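You operate a simulated robot arm through the tools that you are given. There is no shell and no other tool. Be economical: measure what you need, move in short steps, check, and stop when the job is done.

You are at the controls of a simulated two-armed robot. One attempt, no reset.

## Task
Carry the tray that the narrow rack's card names onto the low rack in both hands; roll that rack out.
Fine: on its top, level; out to the orange floor line; the blue bar ends shut; leave the other trays. Where these are worked on the way, their far stop is far enough and under half their travel is too little: blue bar.

It is judged by the outcome, as a careful person would: the job done as asked, and still so three seconds after it is handed in. It fails if anything else is knocked over, pushed out of place, dropped, spilled or broken.

## Robot
Two 7-joint arms with two-finger parallel grippers on one trunk, on a base that drives. Base frame: it is fixed to the floor where the robot stands at the start and does not move with it; the origin is under the middle of the robot, x ahead of it, y to its left, z up. Readings come in mm, degrees, newtons and seconds.
The left shoulder is at the start at [60, 189, 1178], the right one opposite. With the tool pointing down near the work surface each hand reaches from about 100 to 320 mm from the robot's upright axis, wherever it stands, measured 20 degrees to its own side. Places, roughly: blue bar [500, -100, 900]; low tray rack [900, -800, 400]; top of the low tray rack [900, -800, 900]. Payload 3.43 kg a hand.
Tool frame (each hand has its own): the origin (TCP) lies between the finger pads and is the grasp point; the fingertips stand 30 mm ahead of it; z points along the fingers, y is the line along which they close. The gripper opens to 94 mm. The fingers are 28 mm wide and 10 mm thick; the gripper's body (50 by 96 mm) begins 55 mm behind the TCP.
Orientation is that of the tool frame in the base frame, as a unit quaternion [w, x, y, z]. With the fingers straight down and closing along the base's y, the tool's x points along the base's -x, its y along +y and its z along -z.

## Interface
- The arms move only by the tool step_arm. It takes "left_plan", "right_plan" or both (then of equal length, played together; a hand with none holds still); each is a list of rows, each an object of numbers (a shift or turn left out is 0, a gripper value left out holds the last): "tx", "ty", "tz": the shift along the base's x, y, z in units of 100 mm (1.0 is 100 mm); "rx", "ry", "rz": the turn, a rotation vector about the base's x, y, z in units of 60 degrees (1.0 is 60 degrees). In form: [{"tx": .., "ty": .., "tz": .., "rx": .., "ry": .., "rz": ..}, ...]. A call has 1 to 8 rows; each row is the pose to reach, as a shift and turn from the pose commanded when the call began. "left_hand" and "right_hand" are, for a hand that has rows, the finger opening in m, from 0 to 0.094, set as the call begins (left out, the last holds). A call with a number of a shift or a turn outside -1 to 1 is refused whole. A row lasts 0.2 s, in which the tool goes at most 50 mm and 8.6 degrees; a call with a longer step from one row to the next is refused whole, and so is a gripper value outside its range. Where a pose cannot be reached the arm comes as near as it can. A force on the tool above 40 N (or 10 N above the force at the start of the call, whichever is more), or a blocked arm, ends the call early, and 0.2 s more pass. Each finger travels about 153 mm/s and halts on what it meets, pressing with about 24 N; the grip force reading is that of the motor and also rises with nothing between the fingers. The clock runs only during rows and for 0.2 s after the last one: add rows that repeat a pose to give the fingers time. It gives the time, the measured TCP pose, the force on the tool (base axes), the opening and the grip force at its end, in the units of the frame above (readings bear some noise), with the torque about the TCP (base axes, N m) and any sound that the robot's microphone picked up.
- Cameras (640 x 400 px; columns grow to the right, rows downward): "scene" is now at [9.6, -25.1, 1720.9]; the picture's right is [-0.36, -0.93, 0.00], its down [-0.76, 0.30, -0.58] and it looks along [0.54, -0.21, -0.81] (base axes); focal length 284 px, centre (320, 200). "left" rides on the left gripper at [76, -14, -102] in its tool frame; the picture's right is [0.18, 0.98, 0.00], its down [-0.75, 0.14, -0.64] and it looks along [-0.63, 0.12, 0.77] (tool axes); focal length 243 px, centre (320, 200). "right" rides on the right gripper at [76, 14, -102] in its tool frame; the picture's right is [-0.18, 0.98, 0.00], its down [-0.75, -0.14, -0.64] and it looks along [-0.63, -0.12, 0.77] (tool axes); focal length 243 px, centre (320, 200).
- capture(camera): a new picture of that camera. It takes no simulated time.
- move_column(by): slides the trunk up (or, below 0, down) by that many mm; the arms and the scene camera ride with it, the base frame stays. It gives what a move gives, with no picture.
- drive_base(legs): drives the robot by 1 to 6 legs, each [ahead, left, turn to the left] in mm, mm and degrees, along the robot's own axes; the way and the turn of a leg run together, so that a leg with both is an arc; at most 1500 mm and 180 degrees a leg. The arms and the cameras ride along, it lands a little off, and it stops where it bumps. It gives what a move gives.
- head_to(pan, tilt): turns the head with the scene camera to pan (to the left, within 86 degrees either way) and tilt (down, from -29 to 69), counted from straight ahead of the robot. It gives what a move gives.
- pixel_to_xyz(camera, pixels): there is no depth. For up to 12 entries [column, row, z] of the newest picture of that camera ("zoom" is the newest enlarged one), the place [x, y] in the base frame at which the ray of that pixel passes the height z, good to about 2 mm. It takes no simulated time.
- zoom(camera, box): a new picture of the part [left, top, right, bottom] of that camera's present view, enlarged. It takes no simulated time.
- hand_in(): hands the job in; it is judged then, once.

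Work in short steps. Measure before you move; look again where a grasp or a placing could have gone wrong, and mend it. You have 80 turns and 58 pictures in all, those below and enlarged ones among them. Open the grippers and draw the arms clear of the work before you hand the job in, unless the task says otherwise; then end with one line.

The tools are called after "Call:" as name(argument=value, ...) on one line, values as JSON. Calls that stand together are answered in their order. step_arm: Moves the arms, as the interface text tells. Its arguments: {"type":"object","properties":{"left_plan":{"type":"array","items":{"type":"object","properties":{"tx":{"type":"number"},"ty":{"type":"number"},"tz":{"type":"number"},"rx":{"type":"number"},"ry":{"type":"number"},"rz":{"type":"number"}}}},"left_hand":{"type":"number"},"right_plan":{"type":"array","items":{"type":"object","properties":{"tx":{"type":"number"},"ty":{"type":"number"},"tz":{"type":"number"},"rx":{"type":"number"},"ry":{"type":"number"},"rz":{"type":"number"}}}},"right_hand":{"type":"number"}},"required":[]} The other tools are called the same way: move_column (by) slides the trunk up or down; drive_base (legs) drives the base; head_to (pan, tilt) turns the head that bears the scene camera; capture (camera) takes a picture; pixel_to_xyz (camera, pixels) gives the place at which the rays of pixels pass given heights; zoom (camera, box) takes an enlarged picture of a part of a camera's view; hand_in () hands the job in.

At the start:

```text
time_s: 0.0
left_tool_pos: [349.5, -3.4, 1246.8]
left_tcp_rot: [0.0, 0.0, 1.0, 0.0]
left_ft_force: [0.4, -0.2, 0.1]
left_torque: [-0.03, 0.01, -0.02]
left_gripper_width: 94.0
left_grasp_force: 0.0
right_tool_pos: [309.9, -272.6, 1222.7]
right_tcp_rot: [0.0, 0.001, 1.0, 0.0]
right_ft_force: [-1.0, 0.1, -0.9]
right_torque: [-0.01, 0.01, 0.01]
right_gripper_width: 93.8
right_grasp_force: 0.1
trunk travel left (down, up): [-850.0, 140.0]
robot x, y, heading: [0.4, 3.0, -0.1]
head pan, tilt: [-21.3, 54.6]
```

scene: 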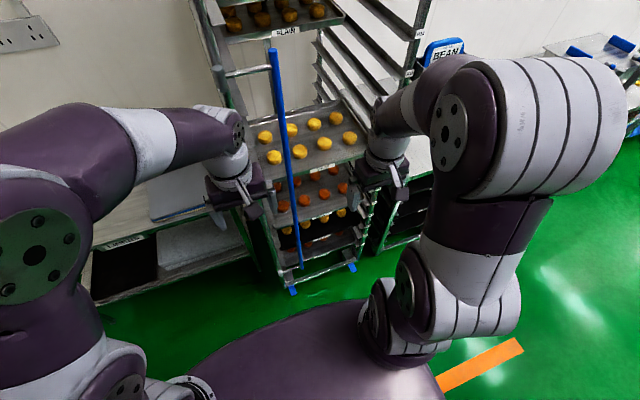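
right: 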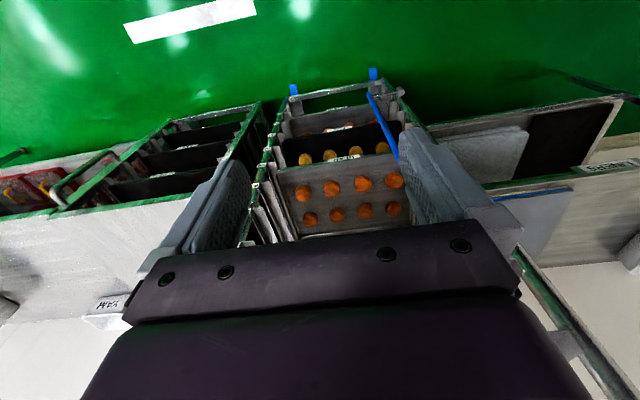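
left: 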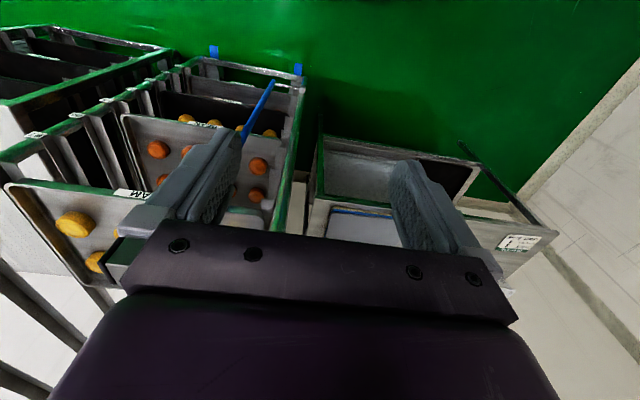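

The scene shows a tray rack with a blue bar in front and a card ("BEAN"?) near (445,50). I enlarge the card and the tray labels.

Call:
zoom(camera="scene", box=[380, 0, 540, 100])

Call:
zoom(camera="scene", box=[200, 0, 440, 300])

Call:
head_to(pan=-10, tilt=20)

```text
4.00 times, centred on (460, 50) of scene
```

zoom: 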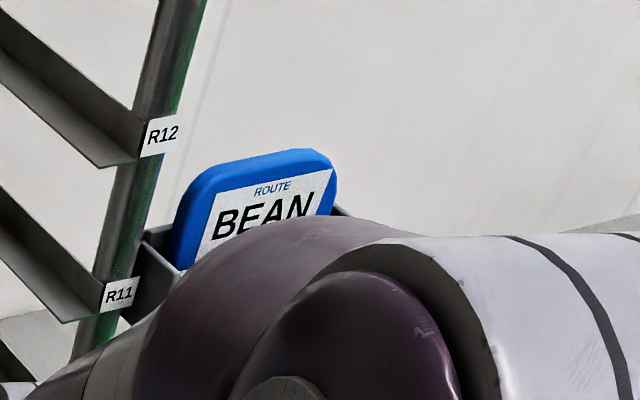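

```text
1.33 times, centred on (320, 150) of scene
```

zoom: 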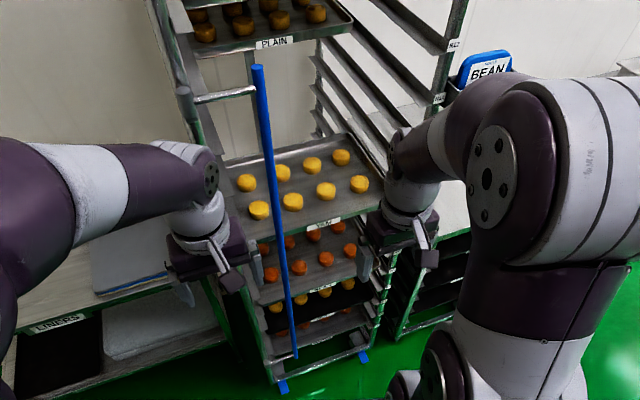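

```text
time_s: 1.0
left_tool_pos: [349.8, -2.5, 1246.8]
left_tcp_rot: [-0.001, 0.0, 1.0, 0.001]
left_ft_force: [-0.8, 0.0, -0.6]
left_torque: [0.01, 0.01, 0.0]
left_gripper_width: 94.1
left_grasp_force: 0.1
right_tool_pos: [310.4, -271.5, 1223.0]
right_tcp_rot: [0.0, 0.001, 1.0, 0.0]
right_ft_force: [-0.5, 0.0, 0.4]
right_torque: [-0.03, -0.01, 0.0]
right_gripper_width: 93.9
right_grasp_force: 0.1
trunk travel left (down, up): [-850.0, 140.0]
robot x, y, heading: [3.8, 2.0, 0.1]
head pan, tilt: [-10.0, 20.0]
```

Head raised; now a broad look ahead and to the right.

Call:
capture(camera="scene")

Call:
head_to(pan=-50, tilt=35)

Call:
capture(camera="scene")

```text
52 pictures are left
```

scene: 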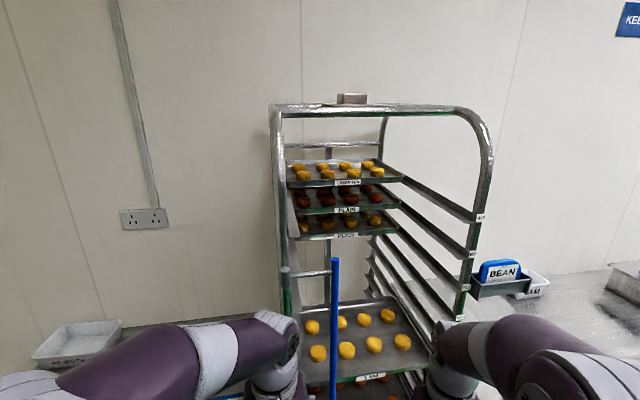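

```text
time_s: 2.1
left_tool_pos: [349.9, -2.7, 1247.0]
left_tcp_rot: [0.0, 0.0, 1.0, 0.0]
left_ft_force: [-0.7, 0.2, 0.6]
left_torque: [0.02, -0.01, 0.01]
left_gripper_width: 94.1
left_grasp_force: 0.1
right_tool_pos: [310.6, -272.1, 1222.1]
right_tcp_rot: [0.0, 0.0, 1.0, 0.0]
right_ft_force: [0.8, -1.1, 0.0]
right_torque: [-0.01, 0.01, 0.04]
right_gripper_width: 93.8
right_grasp_force: 0.1
trunk travel left (down, up): [-850.0, 140.0]
robot x, y, heading: [2.2, 0.6, -0.0]
head pan, tilt: [-50.0, 35.0]
```

```text
51 pictures are left
```

scene: 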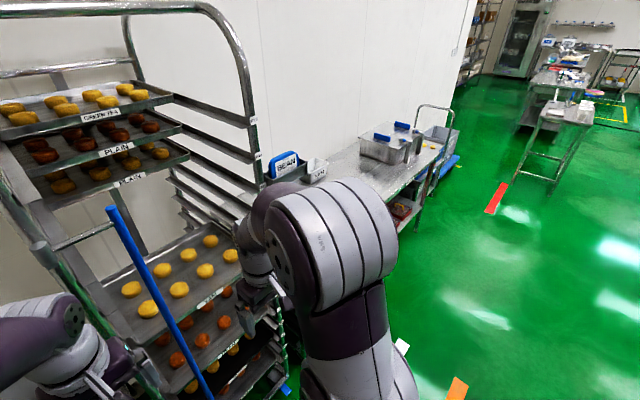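

The tall rack's side carries the BEAN card, and my arm hides the low rack. I back off for a better view.

Call:
drive_base(legs=[[-500, 0, 0]])

Call:
head_to(pan=-20, tilt=35)

Call:
capture(camera="scene")

```text
time_s: 5.0
left_tool_pos: [-143.4, -3.2, 1246.6]
left_tcp_rot: [0.0, 0.001, 1.0, 0.001]
left_ft_force: [0.4, -0.2, 0.4]
left_torque: [-0.02, 0.0, -0.03]
left_gripper_width: 94.1
left_grasp_force: 0.1
right_tool_pos: [-183.4, -272.2, 1222.0]
right_tcp_rot: [0.0, 0.001, 1.0, 0.0]
right_ft_force: [0.2, 0.1, 0.2]
right_torque: [0.03, -0.01, 0.01]
right_gripper_width: 93.9
right_grasp_force: 0.1
trunk travel left (down, up): [-850.0, 140.0]
robot x, y, heading: [-491.8, 1.5, -0.1]
head pan, tilt: [-50.0, 35.0]
```

```text
time_s: 5.9
left_tool_pos: [-145.3, -3.4, 1246.3]
left_tcp_rot: [0.0, 0.001, 1.0, 0.001]
left_ft_force: [0.3, 0.9, 0.9]
left_torque: [0.01, -0.03, -0.01]
left_gripper_width: 94.0
left_grasp_force: 0.2
right_tool_pos: [-183.9, -272.7, 1222.6]
right_tcp_rot: [0.0, 0.001, 1.0, 0.0]
right_ft_force: [0.3, 0.7, 0.2]
right_torque: [0.04, -0.01, 0.01]
right_gripper_width: 94.1
right_grasp_force: 0.1
trunk travel left (down, up): [-850.0, 140.0]
robot x, y, heading: [-493.3, -2.1, -0.0]
head pan, tilt: [-20.0, 35.0]
```

```text
50 pictures are left
```

scene: 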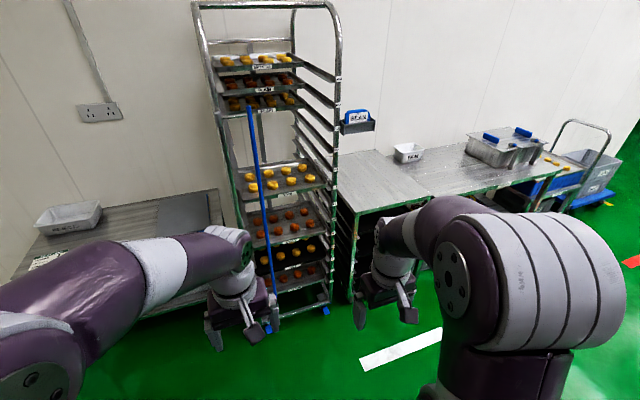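

I zoom on the tall rack's labels and on the low rack, and measure some points.

Call:
zoom(camera="scene", box=[190, 0, 390, 125])

Call:
zoom(camera="scene", box=[210, 140, 450, 340])

Call:
pixel_to_xyz(camera="scene", pixels=[[362, 366, 0], [440, 330, 0], [268, 330, 0], [325, 310, 0], [352, 205, 900], [425, 190, 900], [380, 150, 900], [325, 150, 900], [630, 262, 0], [560, 180, 900], [335, 200, 900], [342, 300, 100]])

```text
3.20 times, centred on (290, 62) of scene
```

zoom: 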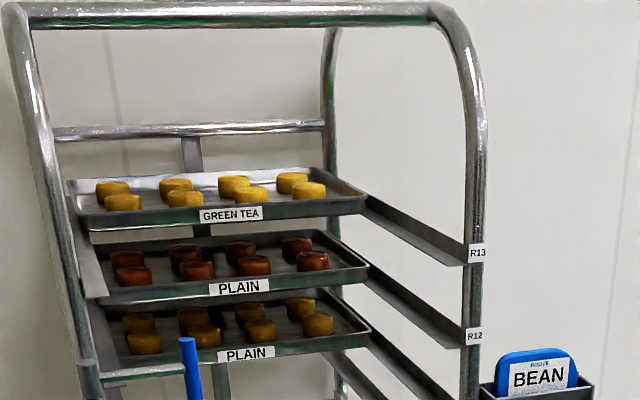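

```text
2.00 times, centred on (330, 240) of scene
```

zoom: 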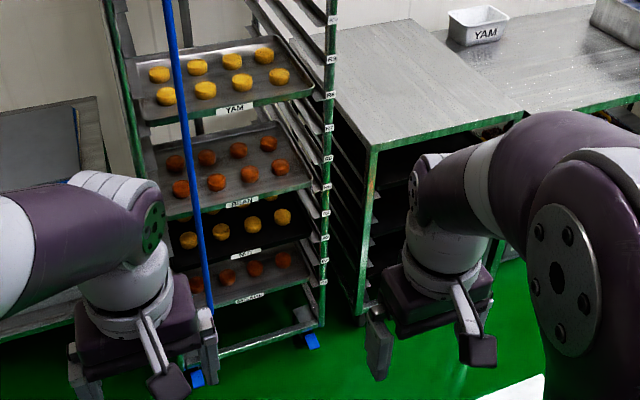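

```text
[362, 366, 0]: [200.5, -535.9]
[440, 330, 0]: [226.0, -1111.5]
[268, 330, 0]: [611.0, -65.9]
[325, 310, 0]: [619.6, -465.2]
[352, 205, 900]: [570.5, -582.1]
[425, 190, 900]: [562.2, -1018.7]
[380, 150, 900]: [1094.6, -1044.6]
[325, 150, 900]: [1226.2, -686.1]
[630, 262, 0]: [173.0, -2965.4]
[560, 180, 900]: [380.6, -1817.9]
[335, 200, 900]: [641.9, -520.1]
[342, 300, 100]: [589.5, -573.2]
```

Low rack: front x≈565, y −580…−1020. Now read the middle tray labels in detail.

Call:
zoom(camera="scene", box=[235, 155, 345, 325])

Call:
zoom(camera="scene", box=[325, 95, 425, 165])

```text
2.35 times, centred on (290, 240) of scene
```

zoom: 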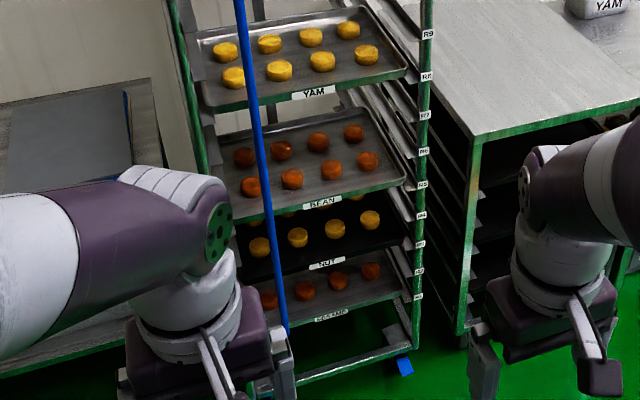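

```text
5.71 times, centred on (375, 130) of scene
```

zoom: 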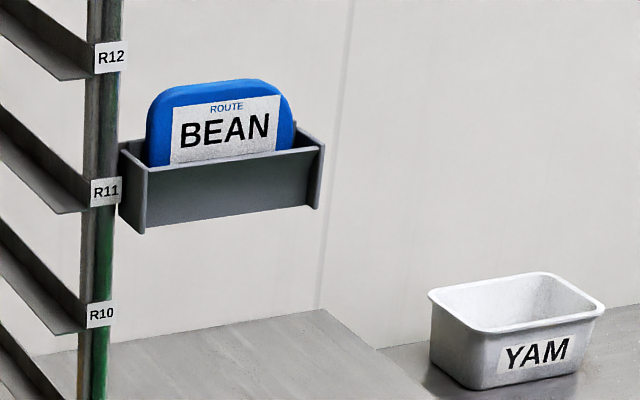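

The card says BEAN; the BEAN tray is the one with the orange-red buns (label near (290,227)). I shift right in front of the tall rack, lower the trunk and look at it more levelly.

Call:
drive_base(legs=[[0, -270, 0]])

Call:
move_column(by=-350)

Call:
head_to(pan=0, tilt=25)

Call:
capture(camera="scene")

```text
time_s: 7.9
left_tool_pos: [-145.6, -276.0, 1248.1]
left_tcp_rot: [-0.001, 0.001, 1.0, -0.001]
left_ft_force: [-0.7, -0.6, -1.0]
left_torque: [0.0, 0.01, 0.04]
left_gripper_width: 93.8
left_grasp_force: 0.0
right_tool_pos: [-186.0, -545.6, 1222.1]
right_tcp_rot: [0.0, 0.001, 1.0, -0.001]
right_ft_force: [0.0, -0.6, 0.5]
right_torque: [-0.02, -0.02, 0.01]
right_gripper_width: 93.7
right_grasp_force: 0.0
trunk travel left (down, up): [-850.0, 140.0]
robot x, y, heading: [-494.3, -272.8, 0.0]
head pan, tilt: [-20.0, 35.0]
```

```text
time_s: 11.3
left_tool_pos: [-145.5, -277.4, 897.2]
left_tcp_rot: [0.0, 0.001, 1.0, 0.0]
left_ft_force: [1.8, -1.0, 0.1]
left_torque: [-0.02, 0.0, -0.03]
left_gripper_width: 94.3
left_grasp_force: 0.0
right_tool_pos: [-184.0, -546.4, 872.6]
right_tcp_rot: [0.0, 0.002, 1.0, 0.0]
right_ft_force: [-0.6, -0.3, -0.8]
right_torque: [0.02, 0.04, 0.0]
right_gripper_width: 94.1
right_grasp_force: 0.1
trunk travel left (down, up): [-500.0, 490.0]
robot x, y, heading: [-491.6, -273.5, -0.1]
head pan, tilt: [-20.0, 35.0]
```

```text
time_s: 12.1
left_tool_pos: [-145.1, -277.0, 896.9]
left_tcp_rot: [0.0, 0.001, 1.0, -0.001]
left_ft_force: [0.1, -1.2, -0.4]
left_torque: [0.01, 0.02, 0.0]
left_gripper_width: 94.1
left_grasp_force: 0.1
right_tool_pos: [-185.3, -546.4, 871.6]
right_tcp_rot: [-0.001, 0.001, 1.0, 0.0]
right_ft_force: [0.1, -0.2, -1.0]
right_torque: [-0.02, 0.01, 0.01]
right_gripper_width: 94.1
right_grasp_force: 0.0
trunk travel left (down, up): [-500.0, 490.0]
robot x, y, heading: [-495.2, -272.4, -0.2]
head pan, tilt: [0.0, 25.0]
```

```text
45 pictures are left
```

scene: 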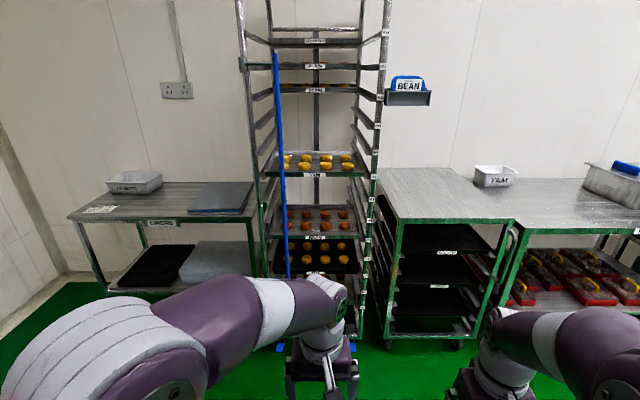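

I zoom in on the tall rack for bar, bracket and tray shapes.

Call:
zoom(camera="scene", box=[230, 0, 440, 130])

Call:
zoom(camera="scene", box=[230, 140, 400, 290])

Call:
zoom(camera="scene", box=[370, 160, 530, 360])

Call:
pixel_to_xyz(camera="scene", pixels=[[402, 222, 900], [520, 222, 900], [380, 170, 900], [455, 168, 900], [280, 350, 0], [372, 350, 0], [345, 175, 900], [268, 175, 900], [276, 52, 1371], [265, 240, 700], [366, 240, 700]])

```text
3.05 times, centred on (335, 65) of scene
```

zoom: 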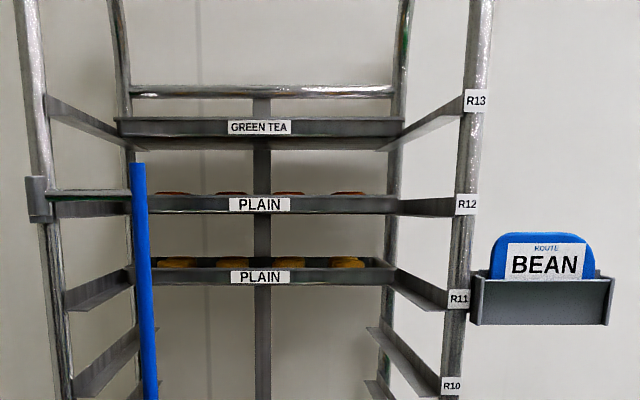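

```text
2.67 times, centred on (315, 215) of scene
```

zoom: 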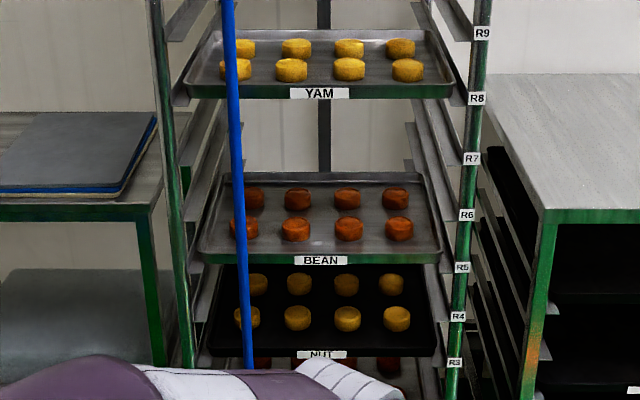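

```text
2.00 times, centred on (450, 260) of scene
```

zoom: 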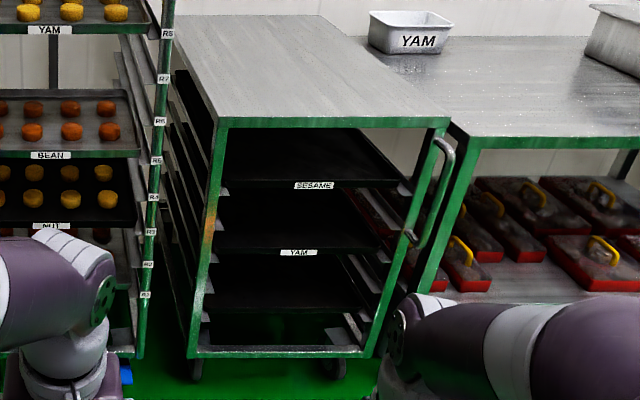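

```text
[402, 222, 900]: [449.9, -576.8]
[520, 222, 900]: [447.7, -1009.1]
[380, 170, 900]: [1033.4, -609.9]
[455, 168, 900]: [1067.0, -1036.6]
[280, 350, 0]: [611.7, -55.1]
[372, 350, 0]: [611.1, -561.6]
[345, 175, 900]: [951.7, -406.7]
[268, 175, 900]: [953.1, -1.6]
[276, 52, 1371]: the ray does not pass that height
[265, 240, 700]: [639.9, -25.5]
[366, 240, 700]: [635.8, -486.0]
```

The bar stands in front of the trays, hung from a clamp on the left post by a short arm (~110 mm); the low rack has a U-handle on its right front post; BEAN tray lies on R5 (z≈660). I turn the left hand to point ahead, to work the bar.

Call:
step_arm(left_plan=[{"tx": 0.14, "ty": 0.14, "ry": -0.142}, {"tx": 0.28, "ty": 0.28, "ry": -0.284}, {"tx": 0.42, "ty": 0.42, "ry": -0.426}, {"tx": 0.56, "ty": 0.56, "ry": -0.568}, {"tx": 0.7, "ty": 0.7, "ry": -0.71}, {"tx": 0.85, "ty": 0.85, "ry": -0.852}, {"tx": 1.0, "ty": 1.0, "ry": -0.99}])

Call:
step_arm(left_plan=[{"tx": 0.1, "ty": 0.1, "ry": -0.13}, {"tx": 0.2, "ty": 0.2, "ry": -0.26}, {"tx": 0.3, "ty": 0.3, "ry": -0.39}, {"tx": 0.4, "ty": 0.4, "ry": -0.51}])

Call:
capture(camera="scene")

```text
time_s: 13.7
left_tool_pos: [-46.5, -174.8, 896.1]
left_tcp_rot: [0.495, 0.002, 0.869, -0.001]
left_ft_force: [0.6, 0.6, -0.1]
left_torque: [-0.02, 0.0, -0.01]
left_gripper_width: 93.7
left_grasp_force: 0.1
right_tool_pos: [-185.5, -545.9, 871.6]
right_tcp_rot: [0.0, 0.0, 1.0, 0.001]
right_ft_force: [-1.0, -0.6, 0.2]
right_torque: [-0.02, 0.0, 0.03]
right_gripper_width: 94.5
right_grasp_force: 0.1
trunk travel left (down, up): [-500.0, 490.0]
robot x, y, heading: [-496.0, -277.9, -0.1]
head pan, tilt: [0.0, 25.0]
```

```text
time_s: 14.7
left_tool_pos: [55.7, -150.2, 923.5]
left_tcp_rot: [0.702, 0.0, 0.712, 0.002]
left_ft_force: [0.0, 0.5, 0.5]
left_torque: [0.02, -0.01, 0.04]
left_gripper_width: 93.8
left_grasp_force: 0.1
left hand out of reach, approached as far as the arm can: row 3, 4
right_tool_pos: [-184.9, -546.6, 872.2]
right_tcp_rot: [-0.001, 0.001, 1.0, 0.001]
right_ft_force: [0.1, 0.2, -0.2]
right_torque: [0.0, 0.06, 0.02]
right_gripper_width: 94.2
right_grasp_force: 0.0
trunk travel left (down, up): [-500.0, 490.0]
robot x, y, heading: [-494.2, -274.0, -0.1]
head pan, tilt: [0.0, 25.0]
```

```text
41 pictures are left
```

scene: 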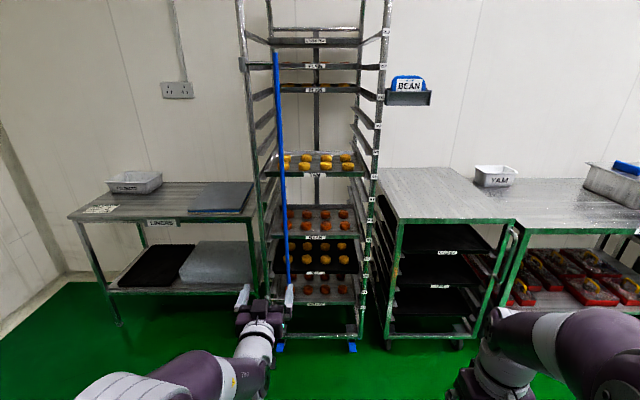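

The left hand points ahead at [56,-150,923]; the bar triangulates to about x≈590, y≈-150. I drive 400 mm forward and measure again from both cameras.

Call:
drive_base(legs=[[400, 0, 0]])

Call:
capture(camera="left")

Call:
capture(camera="scene")

```text
time_s: 17.2
left_tool_pos: [459.9, -152.5, 924.2]
left_tcp_rot: [0.702, -0.001, 0.712, 0.002]
left_ft_force: [0.3, -0.3, 0.4]
left_torque: [0.02, 0.0, 0.0]
left_gripper_width: 94.0
left_grasp_force: 0.1
right_tool_pos: [219.7, -548.3, 872.4]
right_tcp_rot: [0.0, 0.002, 1.0, 0.0]
right_ft_force: [-0.7, 0.1, 0.0]
right_torque: [-0.03, 0.04, -0.01]
right_gripper_width: 94.0
right_grasp_force: 0.1
trunk travel left (down, up): [-500.0, 490.0]
robot x, y, heading: [-88.9, -277.1, 0.0]
head pan, tilt: [0.0, 25.0]
```

```text
40 pictures are left
```

left: 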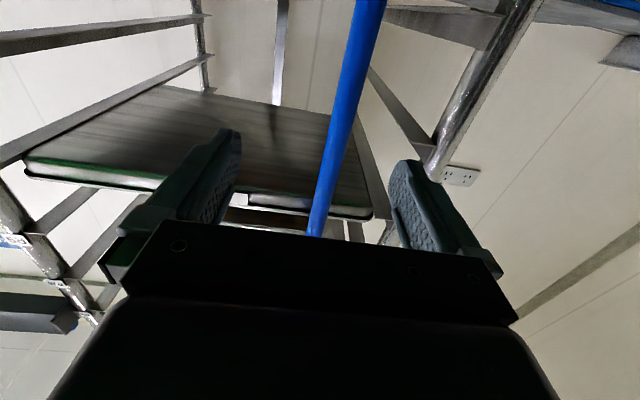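

```text
39 pictures are left
```

scene: 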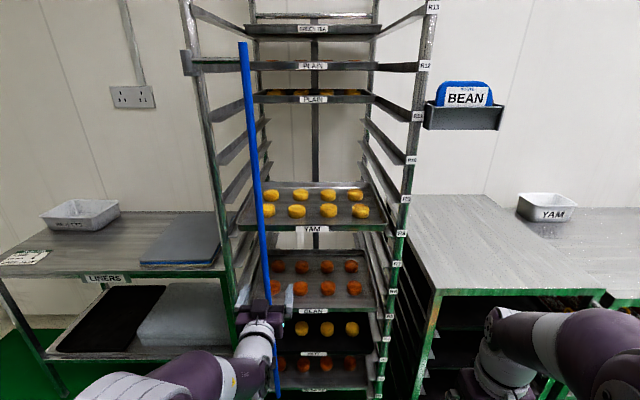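

The bar passes between the left fingers (col ~315–345), at about [575,-145]. I drop 90 mm so the fingers point between the YAM and BEAN trays, and advance with base then check.

Call:
move_column(by=-90)

Call:
drive_base(legs=[[90, 0, 0]])

Call:
capture(camera="left")

Call:
zoom(camera="scene", box=[160, 150, 420, 350])

```text
time_s: 18.5
left_tool_pos: [459.8, -152.7, 833.9]
left_tcp_rot: [0.702, 0.0, 0.712, 0.001]
left_ft_force: [0.3, -0.1, 0.4]
left_torque: [0.01, 0.01, 0.0]
left_gripper_width: 93.8
left_grasp_force: 0.1
right_tool_pos: [220.7, -548.5, 782.5]
right_tcp_rot: [0.001, 0.001, 1.0, 0.0]
right_ft_force: [0.0, 0.9, 0.0]
right_torque: [-0.01, -0.01, -0.02]
right_gripper_width: 93.9
right_grasp_force: 0.0
trunk travel left (down, up): [-410.0, 580.0]
robot x, y, heading: [-85.3, -278.1, -0.4]
head pan, tilt: [0.0, 25.0]
```

```text
time_s: 19.6
left_tool_pos: [551.7, -151.5, 833.6]
left_tcp_rot: [0.702, 0.0, 0.713, 0.001]
left_ft_force: [1.1, -0.1, -0.3]
left_torque: [0.01, -0.04, 0.04]
left_gripper_width: 93.8
left_grasp_force: 0.1
right_tool_pos: [312.1, -548.3, 781.9]
right_tcp_rot: [-0.001, 0.001, 1.0, -0.001]
right_ft_force: [0.4, 0.5, 0.4]
right_torque: [-0.01, 0.0, -0.02]
right_gripper_width: 93.9
right_grasp_force: 0.0
trunk travel left (down, up): [-410.0, 580.0]
robot x, y, heading: [3.8, -275.5, -0.1]
head pan, tilt: [0.0, 25.0]
```

```text
38 pictures are left
```

left: 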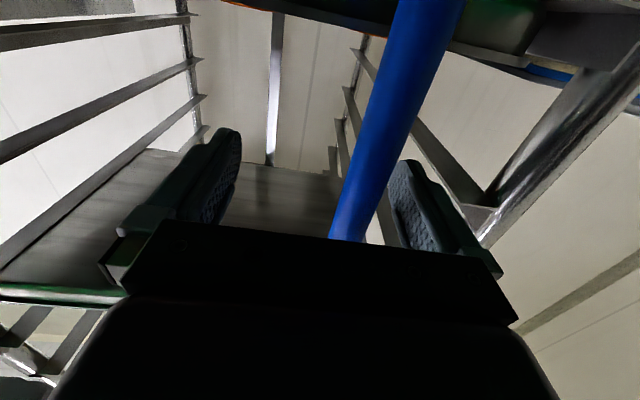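

```text
2.00 times, centred on (290, 250) of scene
```

zoom: 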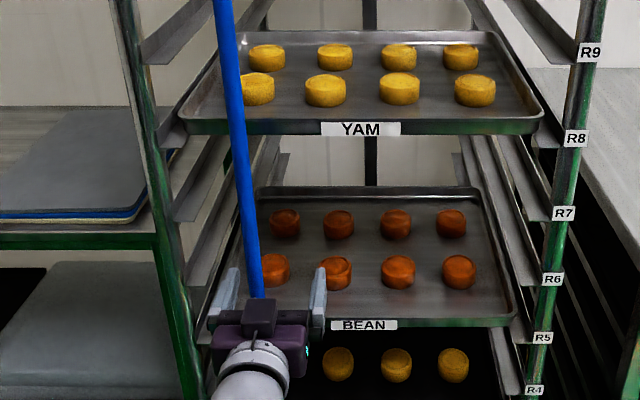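

Bar triangulates to [533,-138]; TCP is at [552,-151]. I centre the hand on it and close.

Call:
step_arm(left_plan=[{"tx": -0.07, "ty": 0.07}, {"tx": -0.13, "ty": 0.13}])

Call:
step_arm(left_plan=[{}, {}, {}], left_hand=0.0)

```text
time_s: 20.2
left_tool_pos: [549.5, -151.7, 834.3]
left_tcp_rot: [0.702, -0.001, 0.712, 0.002]
left_ft_force: [0.1, 0.8, 0.5]
left_torque: [0.0, -0.03, -0.02]
left_gripper_width: 94.0
left_grasp_force: 0.0
left hand out of reach, approached as far as the arm can: row 1, 2
right_tool_pos: [309.7, -547.6, 782.6]
right_tcp_rot: [0.0, 0.002, 1.0, -0.001]
right_ft_force: [0.5, -0.2, 0.0]
right_torque: [-0.02, 0.0, 0.0]
right_gripper_width: 94.0
right_grasp_force: 0.0
trunk travel left (down, up): [-410.0, 580.0]
robot x, y, heading: [4.0, -277.4, -0.4]
head pan, tilt: [0.0, 25.0]
```

```text
time_s: 20.7
left_tool_pos: [549.8, -135.9, 835.1]
left_tcp_rot: [0.703, -0.013, 0.711, 0.008]
left_ft_force: [0.2, 45.0, 2.7]
left_torque: [0.27, -0.01, -0.88]
left_gripper_width: 21.3
left_grasp_force: 23.9
right_tool_pos: [311.0, -542.2, 784.6]
right_tcp_rot: [0.0, -0.001, 1.0, -0.003]
right_ft_force: [0.3, -0.8, -0.9]
right_torque: [0.05, -0.01, 0.02]
right_gripper_width: 94.0
right_grasp_force: 0.0
trunk travel left (down, up): [-410.0, 580.0]
robot x, y, heading: [2.7, -276.0, -0.0]
head pan, tilt: [0.0, 25.0]
stopped in row 2 (left hand): the force on the tool passed its limit at 44 N (the readings are from after the stop); the commanded pose is now the measured one
```

The bar (21 mm) is gripped, hinge about 95 mm to its left. The arm is at its inner reach limit, so I swing the bar with the base along the arc, first 30°, and read the forces.

Call:
drive_base(legs=[[-24, 3, 0], [-23, 10, 0]])

Call:
capture(camera="scene")

```text
time_s: 21.6
left_tool_pos: [532.0, -134.5, 834.4]
left_tcp_rot: [0.703, -0.014, 0.711, 0.011]
left_ft_force: [0.1, 11.5, -1.8]
left_torque: [0.24, -0.21, 0.04]
left_gripper_width: 20.9
left_grasp_force: 44.7
right_tool_pos: [293.9, -542.7, 783.0]
right_tcp_rot: [0.0, -0.002, 1.0, -0.001]
right_ft_force: [-0.1, 0.1, 0.8]
right_torque: [0.01, 0.02, 0.02]
right_gripper_width: 94.1
right_grasp_force: 0.2
trunk travel left (down, up): [-410.0, 580.0]
robot x, y, heading: [-17.6, -271.8, 0.2]
head pan, tilt: [0.0, 25.0]
stopped in leg 1: the force on the tool passed its limit at 58 N (the readings are from after the stop); the commanded pose is now the measured one
```

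```text
36 pictures are left
```

scene: 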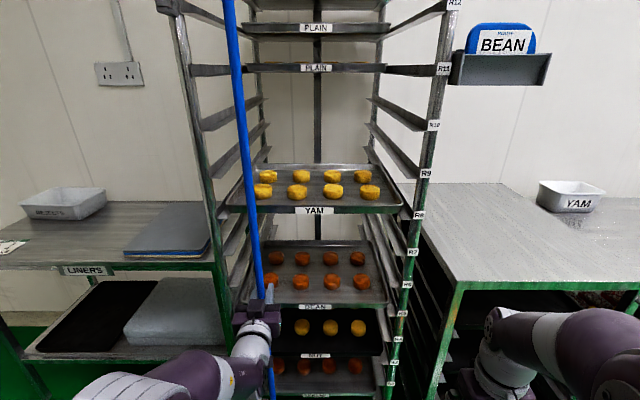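

Force stopped it at 58 N (x mostly). I look up at the hinge to see how the bar is held.

Call:
head_to(pan=15, tilt=0)

Call:
zoom(camera="scene", box=[240, 80, 440, 260])

Call:
head_to(pan=15, tilt=50)

Call:
capture(camera="scene")

```text
time_s: 22.5
left_tool_pos: [532.6, -135.4, 834.7]
left_tcp_rot: [0.703, -0.013, 0.711, 0.009]
left_ft_force: [3.2, 20.0, -3.6]
left_torque: [0.41, 0.33, -0.23]
left_gripper_width: 21.1
left_grasp_force: 45.1
right_tool_pos: [294.3, -540.4, 783.4]
right_tcp_rot: [-0.001, -0.001, 1.0, 0.0]
right_ft_force: [0.1, -0.1, 0.3]
right_torque: [0.01, -0.01, 0.02]
right_gripper_width: 94.2
right_grasp_force: 0.0
trunk travel left (down, up): [-410.0, 580.0]
robot x, y, heading: [-19.2, -267.9, 0.2]
head pan, tilt: [15.0, 0.0]
```

```text
2.22 times, centred on (340, 170) of scene
```

zoom: 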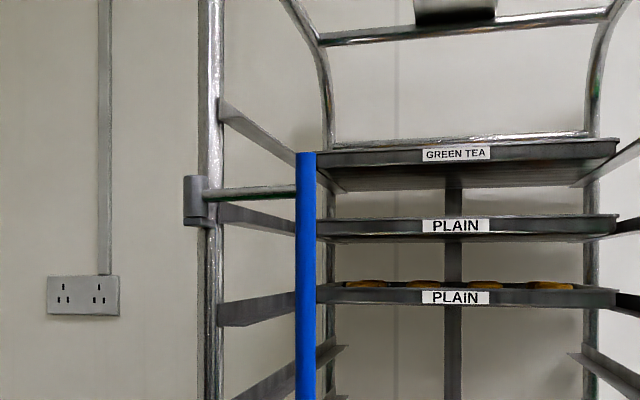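

```text
time_s: 23.6
left_tool_pos: [531.9, -135.2, 834.9]
left_tcp_rot: [0.704, -0.013, 0.71, 0.009]
left_ft_force: [5.1, 22.4, -4.4]
left_torque: [0.31, -0.05, -0.37]
left_gripper_width: 21.0
left_grasp_force: 45.1
right_tool_pos: [293.6, -540.7, 783.5]
right_tcp_rot: [-0.001, -0.001, 1.0, -0.002]
right_ft_force: [0.4, 0.4, 0.6]
right_torque: [0.0, 0.01, 0.02]
right_gripper_width: 94.0
right_grasp_force: 0.0
trunk travel left (down, up): [-410.0, 580.0]
robot x, y, heading: [-19.0, -272.2, 0.2]
head pan, tilt: [15.0, 50.0]
```

```text
34 pictures are left
```

scene: 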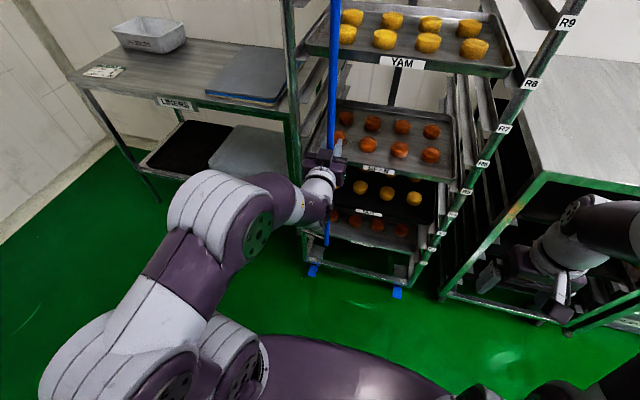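

The stop came from preload (45 N from off-centre closing). I loosen, let the hand settle, and close again to zero out the side force.

Call:
step_arm(left_plan=[{}, {}], left_hand=0.032)

Call:
step_arm(left_plan=[{}, {}, {}], left_hand=0.0)

Call:
drive_base(legs=[[-20, 2, 0]])

```text
time_s: 24.2
left_tool_pos: [531.2, -137.9, 835.6]
left_tcp_rot: [0.703, -0.011, 0.711, 0.009]
left_ft_force: [0.1, 0.4, 0.6]
left_torque: [0.01, 0.02, 0.02]
left_gripper_width: 32.0
left_grasp_force: 0.0
right_tool_pos: [293.1, -542.6, 783.0]
right_tcp_rot: [0.0, 0.0, 1.0, 0.0]
right_ft_force: [-0.5, -0.2, -0.6]
right_torque: [-0.03, -0.04, 0.01]
right_gripper_width: 93.9
right_grasp_force: 0.1
trunk travel left (down, up): [-410.0, 580.0]
robot x, y, heading: [-20.9, -271.6, 0.1]
head pan, tilt: [15.0, 50.0]
```

```text
time_s: 25.0
left_tool_pos: [531.2, -136.7, 836.0]
left_tcp_rot: [0.704, -0.013, 0.71, 0.011]
left_ft_force: [-0.2, 1.0, 1.7]
left_torque: [0.22, -0.07, 0.0]
left_gripper_width: 20.9
left_grasp_force: 44.8
right_tool_pos: [292.8, -543.7, 782.3]
right_tcp_rot: [-0.001, -0.001, 1.0, 0.001]
right_ft_force: [-0.3, 0.3, -0.2]
right_torque: [0.02, -0.02, -0.01]
right_gripper_width: 93.9
right_grasp_force: 0.1
trunk travel left (down, up): [-410.0, 580.0]
robot x, y, heading: [-20.9, -267.0, -0.0]
head pan, tilt: [15.0, 50.0]
```

```text
time_s: 25.8
left_tool_pos: [511.3, -135.3, 835.5]
left_tcp_rot: [0.703, -0.011, 0.711, 0.008]
left_ft_force: [2.4, 0.5, 2.1]
left_torque: [0.22, -0.17, -0.23]
left_gripper_width: 21.3
left_grasp_force: 45.3
right_tool_pos: [273.0, -541.2, 783.6]
right_tcp_rot: [-0.001, -0.001, 1.0, 0.0]
right_ft_force: [-0.2, -0.4, -0.8]
right_torque: [0.06, -0.02, -0.02]
right_gripper_width: 94.3
right_grasp_force: 0.1
trunk travel left (down, up): [-410.0, 580.0]
robot x, y, heading: [-34.7, -265.2, -0.2]
head pan, tilt: [15.0, 50.0]
```

Bar now follows at low force. I continue along the arc.

Call:
drive_base(legs=[[-22, 14, 0], [-20, 19, 0]])

Call:
capture(camera="left")

```text
time_s: 26.9
left_tool_pos: [486.6, -128.2, 836.6]
left_tcp_rot: [0.703, -0.004, 0.711, 0.006]
left_ft_force: [-2.9, -6.6, 4.3]
left_torque: [-0.12, 0.34, -0.06]
left_gripper_width: 21.0
left_grasp_force: 45.3
right_tool_pos: [246.8, -529.7, 783.3]
right_tcp_rot: [0.0, 0.001, 1.0, 0.0]
right_ft_force: [-0.2, 1.1, 0.1]
right_torque: [0.02, -0.01, -0.01]
right_gripper_width: 94.2
right_grasp_force: 0.0
trunk travel left (down, up): [-410.0, 580.0]
robot x, y, heading: [-60.5, -258.2, 0.1]
head pan, tilt: [15.0, 50.0]
stopped in leg 2: the force on the tool passed its limit at 41 N (the readings are from after the stop); the commanded pose is now the measured one
```

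```text
33 pictures are left
```

left: 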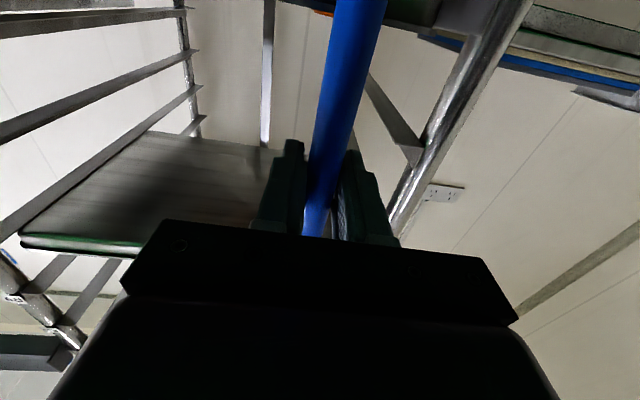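

The bar has swung ~25°. I follow with smaller legs along the tangent.

Call:
drive_base(legs=[[-20, 11, 0]])

Call:
drive_base(legs=[[-16, 16, 0]])

Call:
capture(camera="left")

```text
time_s: 27.7
left_tool_pos: [467.8, -117.5, 836.3]
left_tcp_rot: [0.703, -0.004, 0.711, 0.006]
left_ft_force: [-7.3, -13.7, 4.0]
left_torque: [-0.17, -0.24, -0.28]
left_gripper_width: 21.0
left_grasp_force: 45.1
right_tool_pos: [227.7, -519.1, 782.9]
right_tcp_rot: [0.001, 0.001, 1.0, 0.0]
right_ft_force: [-0.6, 0.4, 0.0]
right_torque: [0.02, -0.01, 0.03]
right_gripper_width: 94.0
right_grasp_force: 0.0
trunk travel left (down, up): [-410.0, 580.0]
robot x, y, heading: [-83.6, -247.2, 0.2]
head pan, tilt: [15.0, 50.0]
```

```text
time_s: 28.5
left_tool_pos: [449.7, -104.0, 835.3]
left_tcp_rot: [0.703, -0.002, 0.711, 0.005]
left_ft_force: [-24.4, -25.5, -2.2]
left_torque: [-0.32, -0.43, -0.4]
left_gripper_width: 20.7
left_grasp_force: 45.4
right_tool_pos: [209.8, -503.7, 782.9]
right_tcp_rot: [0.002, 0.001, 1.0, 0.001]
right_ft_force: [0.7, -0.5, -0.5]
right_torque: [-0.01, -0.02, 0.03]
right_gripper_width: 94.4
right_grasp_force: 0.0
trunk travel left (down, up): [-410.0, 580.0]
robot x, y, heading: [-98.8, -233.0, -0.1]
head pan, tilt: [15.0, 50.0]
```

```text
32 pictures are left
```

left: 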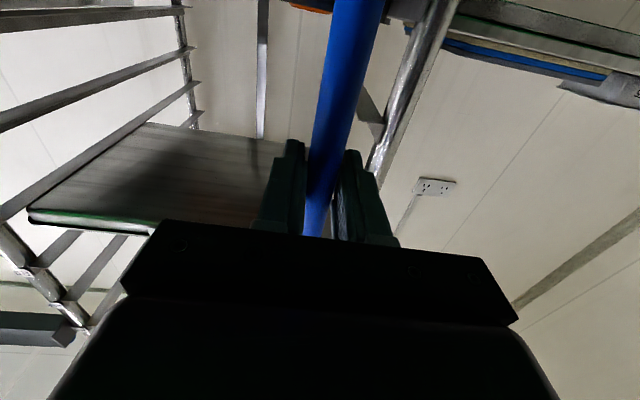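

Force (-24,-25) N is radial: I'm following too tight an arc. I loosen the fingers to cage the bar at ~34 mm and push on to the left.

Call:
step_arm(left_plan=[{}, {}], left_hand=0.034)

Call:
drive_base(legs=[[-15, 35, 0]])

Call:
drive_base(legs=[[-5, 40, 0]])

Call:
capture(camera="left")

```text
time_s: 29.1
left_tool_pos: [451.6, -101.5, 833.7]
left_tcp_rot: [0.702, -0.003, 0.713, 0.005]
left_ft_force: [-0.2, -0.9, 0.9]
left_torque: [-0.03, 0.02, 0.01]
left_gripper_width: 33.9
left_grasp_force: 0.1
right_tool_pos: [212.5, -501.5, 784.1]
right_tcp_rot: [0.001, 0.001, 1.0, -0.001]
right_ft_force: [0.8, -0.2, 0.1]
right_torque: [0.0, 0.03, -0.01]
right_gripper_width: 93.9
right_grasp_force: 0.1
trunk travel left (down, up): [-410.0, 580.0]
robot x, y, heading: [-94.4, -228.0, -0.1]
head pan, tilt: [15.0, 50.0]
```

```text
time_s: 30.0
left_tool_pos: [436.1, -66.4, 834.5]
left_tcp_rot: [0.702, -0.003, 0.712, 0.004]
left_ft_force: [0.3, -0.2, 0.0]
left_torque: [0.02, 0.01, -0.04]
left_gripper_width: 33.7
left_grasp_force: 0.1
right_tool_pos: [197.0, -465.4, 784.5]
right_tcp_rot: [0.0, 0.001, 1.0, 0.0]
right_ft_force: [0.1, 0.0, 0.2]
right_torque: [0.01, 0.01, -0.03]
right_gripper_width: 93.9
right_grasp_force: 0.2
trunk travel left (down, up): [-410.0, 580.0]
robot x, y, heading: [-109.7, -197.5, -0.3]
head pan, tilt: [15.0, 50.0]
```

```text
time_s: 30.8
left_tool_pos: [431.2, -25.6, 833.8]
left_tcp_rot: [0.702, -0.004, 0.712, 0.005]
left_ft_force: [0.2, 1.8, -0.1]
left_torque: [-0.03, -0.02, 0.04]
left_gripper_width: 34.2
left_grasp_force: 0.8
right_tool_pos: [193.3, -426.9, 783.3]
right_tcp_rot: [0.0, 0.0, 1.0, -0.001]
right_ft_force: [0.0, -0.5, 0.6]
right_torque: [0.01, 0.01, -0.05]
right_gripper_width: 94.1
right_grasp_force: 0.0
trunk travel left (down, up): [-410.0, 580.0]
robot x, y, heading: [-114.1, -152.6, 0.1]
head pan, tilt: [15.0, 50.0]
```

```text
31 pictures are left
```

left: 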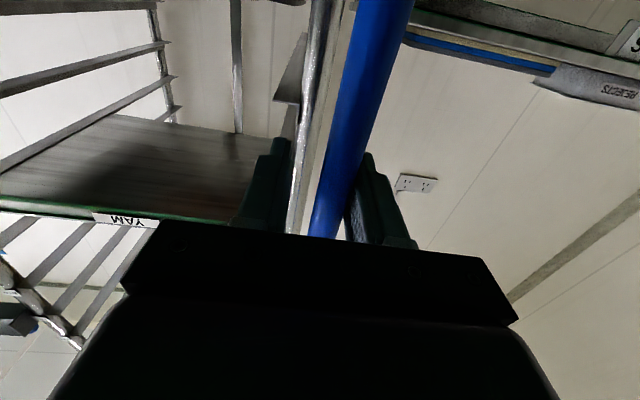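

The bar has passed 90°. I keep pushing left toward the far stop in legs.

Call:
drive_base(legs=[[5, 40, 0]])

Call:
drive_base(legs=[[25, 35, 0]])

Call:
capture(camera="left")

Call:
capture(camera="scene")

```text
time_s: 31.7
left_tool_pos: [436.0, 9.4, 834.1]
left_tcp_rot: [0.701, 0.0, 0.713, 0.005]
left_ft_force: [-6.5, -23.9, -3.8]
left_torque: [-0.07, -0.13, 0.07]
left_gripper_width: 48.1
left_grasp_force: 12.5
right_tool_pos: [196.6, -389.1, 782.4]
right_tcp_rot: [0.0, 0.001, 1.0, 0.001]
right_ft_force: [0.5, -0.4, 0.0]
right_torque: [0.02, 0.04, -0.02]
right_gripper_width: 93.9
right_grasp_force: 0.1
trunk travel left (down, up): [-410.0, 580.0]
robot x, y, heading: [-112.7, -114.1, -0.2]
head pan, tilt: [15.0, 50.0]
```

```text
time_s: 32.5
left_tool_pos: [445.3, 9.0, 833.4]
left_tcp_rot: [0.701, 0.01, 0.713, -0.001]
left_ft_force: [3.8, -24.0, -3.0]
left_torque: [-0.23, -0.2, 0.44]
left_gripper_width: 47.8
left_grasp_force: 11.6
right_tool_pos: [204.8, -382.7, 780.8]
right_tcp_rot: [-0.001, 0.004, 1.0, 0.002]
right_ft_force: [-0.3, -0.8, -0.4]
right_torque: [0.0, 0.0, 0.04]
right_gripper_width: 94.2
right_grasp_force: 0.2
trunk travel left (down, up): [-410.0, 580.0]
robot x, y, heading: [-105.4, -106.3, -0.2]
head pan, tilt: [15.0, 50.0]
stopped in leg 1: the force on the tool passed its limit at 67 N (the readings are from after the stop); the commanded pose is now the measured one
```

```text
30 pictures are left
```

left: 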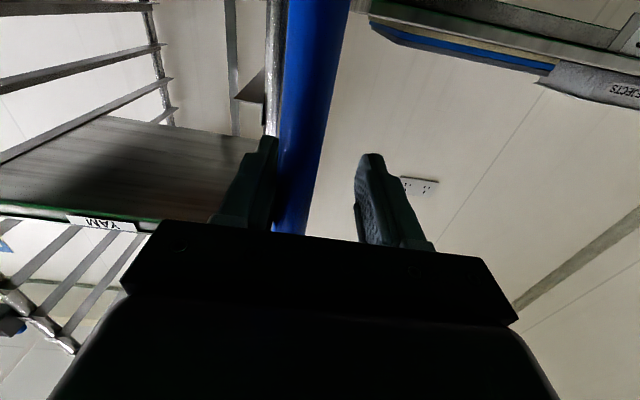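

```text
29 pictures are left
```

scene: 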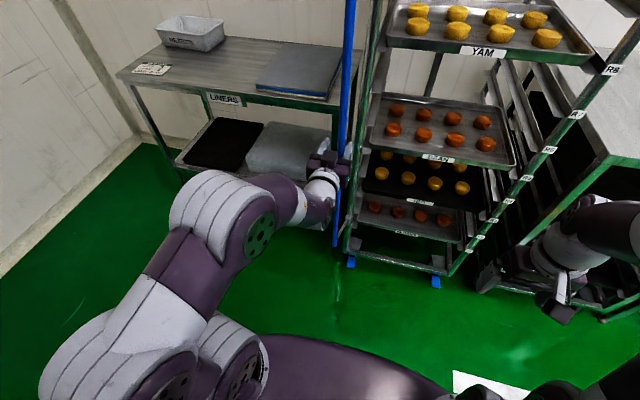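

The bar now hits a firm stop (67 N) past 90°, left of the post. I open, back away, and look at the result and the BEAN tray straight on.

Call:
step_arm(left_plan=[{}, {}], left_hand=0.08)

Call:
drive_base(legs=[[-280, 0, 0], [0, -170, 0]])

Call:
head_to(pan=0, tilt=38)

Call:
capture(camera="scene")

Call:
zoom(camera="scene", box=[220, 100, 420, 225])

```text
time_s: 33.1
left_tool_pos: [444.4, 13.0, 834.0]
left_tcp_rot: [0.702, 0.006, 0.713, 0.0]
left_ft_force: [0.1, 0.4, 0.8]
left_torque: [0.0, -0.01, -0.01]
left_gripper_width: 80.0
left_grasp_force: 0.0
right_tool_pos: [203.6, -379.4, 784.0]
right_tcp_rot: [0.0, 0.003, 1.0, -0.001]
right_ft_force: [0.5, 0.3, 0.4]
right_torque: [0.0, 0.0, -0.02]
right_gripper_width: 94.0
right_grasp_force: 0.2
trunk travel left (down, up): [-410.0, 580.0]
robot x, y, heading: [-104.3, -104.5, -0.5]
head pan, tilt: [15.0, 50.0]
```

```text
time_s: 36.1
left_tool_pos: [168.2, -157.2, 833.8]
left_tcp_rot: [0.701, 0.007, 0.713, 0.0]
left_ft_force: [-0.3, -0.8, 0.1]
left_torque: [0.0, 0.03, 0.03]
left_gripper_width: 79.8
left_grasp_force: 0.1
right_tool_pos: [-72.0, -550.9, 783.4]
right_tcp_rot: [0.0, 0.002, 1.0, 0.0]
right_ft_force: [0.1, 0.4, -0.3]
right_torque: [0.04, 0.0, -0.01]
right_gripper_width: 94.1
right_grasp_force: 0.0
trunk travel left (down, up): [-410.0, 580.0]
robot x, y, heading: [-380.0, -275.5, -0.1]
head pan, tilt: [15.0, 50.0]
```

```text
time_s: 36.9
left_tool_pos: [167.7, -155.1, 833.2]
left_tcp_rot: [0.701, 0.006, 0.713, 0.0]
left_ft_force: [0.4, 0.3, 0.7]
left_torque: [0.0, 0.01, 0.0]
left_gripper_width: 80.4
left_grasp_force: 0.0
right_tool_pos: [-73.7, -548.6, 781.5]
right_tcp_rot: [0.0, 0.002, 1.0, 0.0]
right_ft_force: [0.1, 0.2, -0.3]
right_torque: [-0.01, 0.0, 0.0]
right_gripper_width: 94.2
right_grasp_force: 0.0
trunk travel left (down, up): [-410.0, 580.0]
robot x, y, heading: [-382.4, -274.9, -0.4]
head pan, tilt: [0.0, 38.0]
```

```text
28 pictures are left
```

scene: 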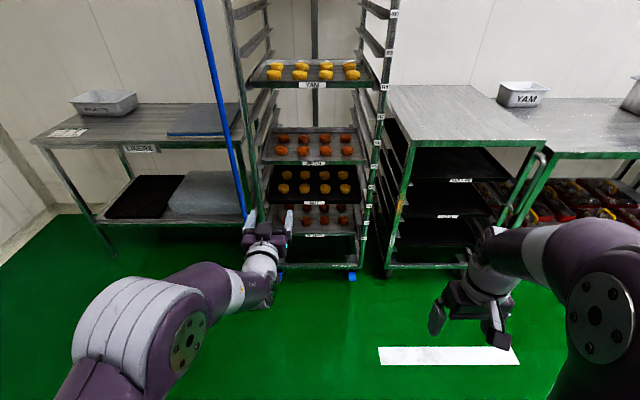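

```text
3.20 times, centred on (320, 162) of scene
```

zoom: 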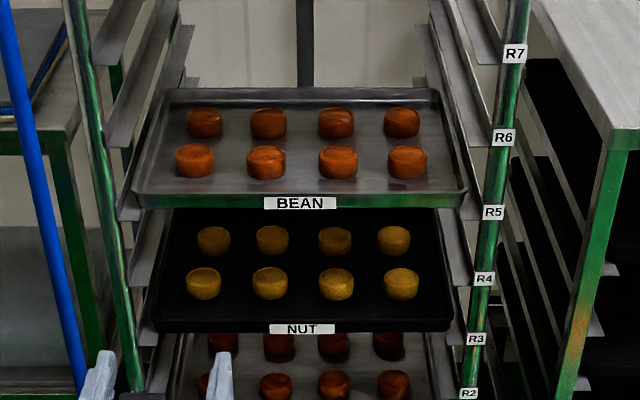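

The bar is clear at left. I measure the BEAN tray's corners, buns and label at plausible heights.

Call:
pixel_to_xyz(camera="zoom", pixels=[[300, 203, 660], [300, 203, 680], [300, 203, 700], [134, 192, 690], [466, 190, 690], [165, 92, 690], [437, 92, 690], [231, 175, 670], [301, 175, 670], [372, 175, 670], [492, 213, 660], [300, 330, 470]])

```text
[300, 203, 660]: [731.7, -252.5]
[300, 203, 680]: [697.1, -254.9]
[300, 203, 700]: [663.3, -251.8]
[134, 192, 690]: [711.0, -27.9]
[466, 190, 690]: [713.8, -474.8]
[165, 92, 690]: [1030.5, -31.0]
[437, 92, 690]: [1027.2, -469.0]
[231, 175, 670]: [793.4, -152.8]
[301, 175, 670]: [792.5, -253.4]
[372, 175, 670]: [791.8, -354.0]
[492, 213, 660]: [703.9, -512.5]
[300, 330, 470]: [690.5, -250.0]
```

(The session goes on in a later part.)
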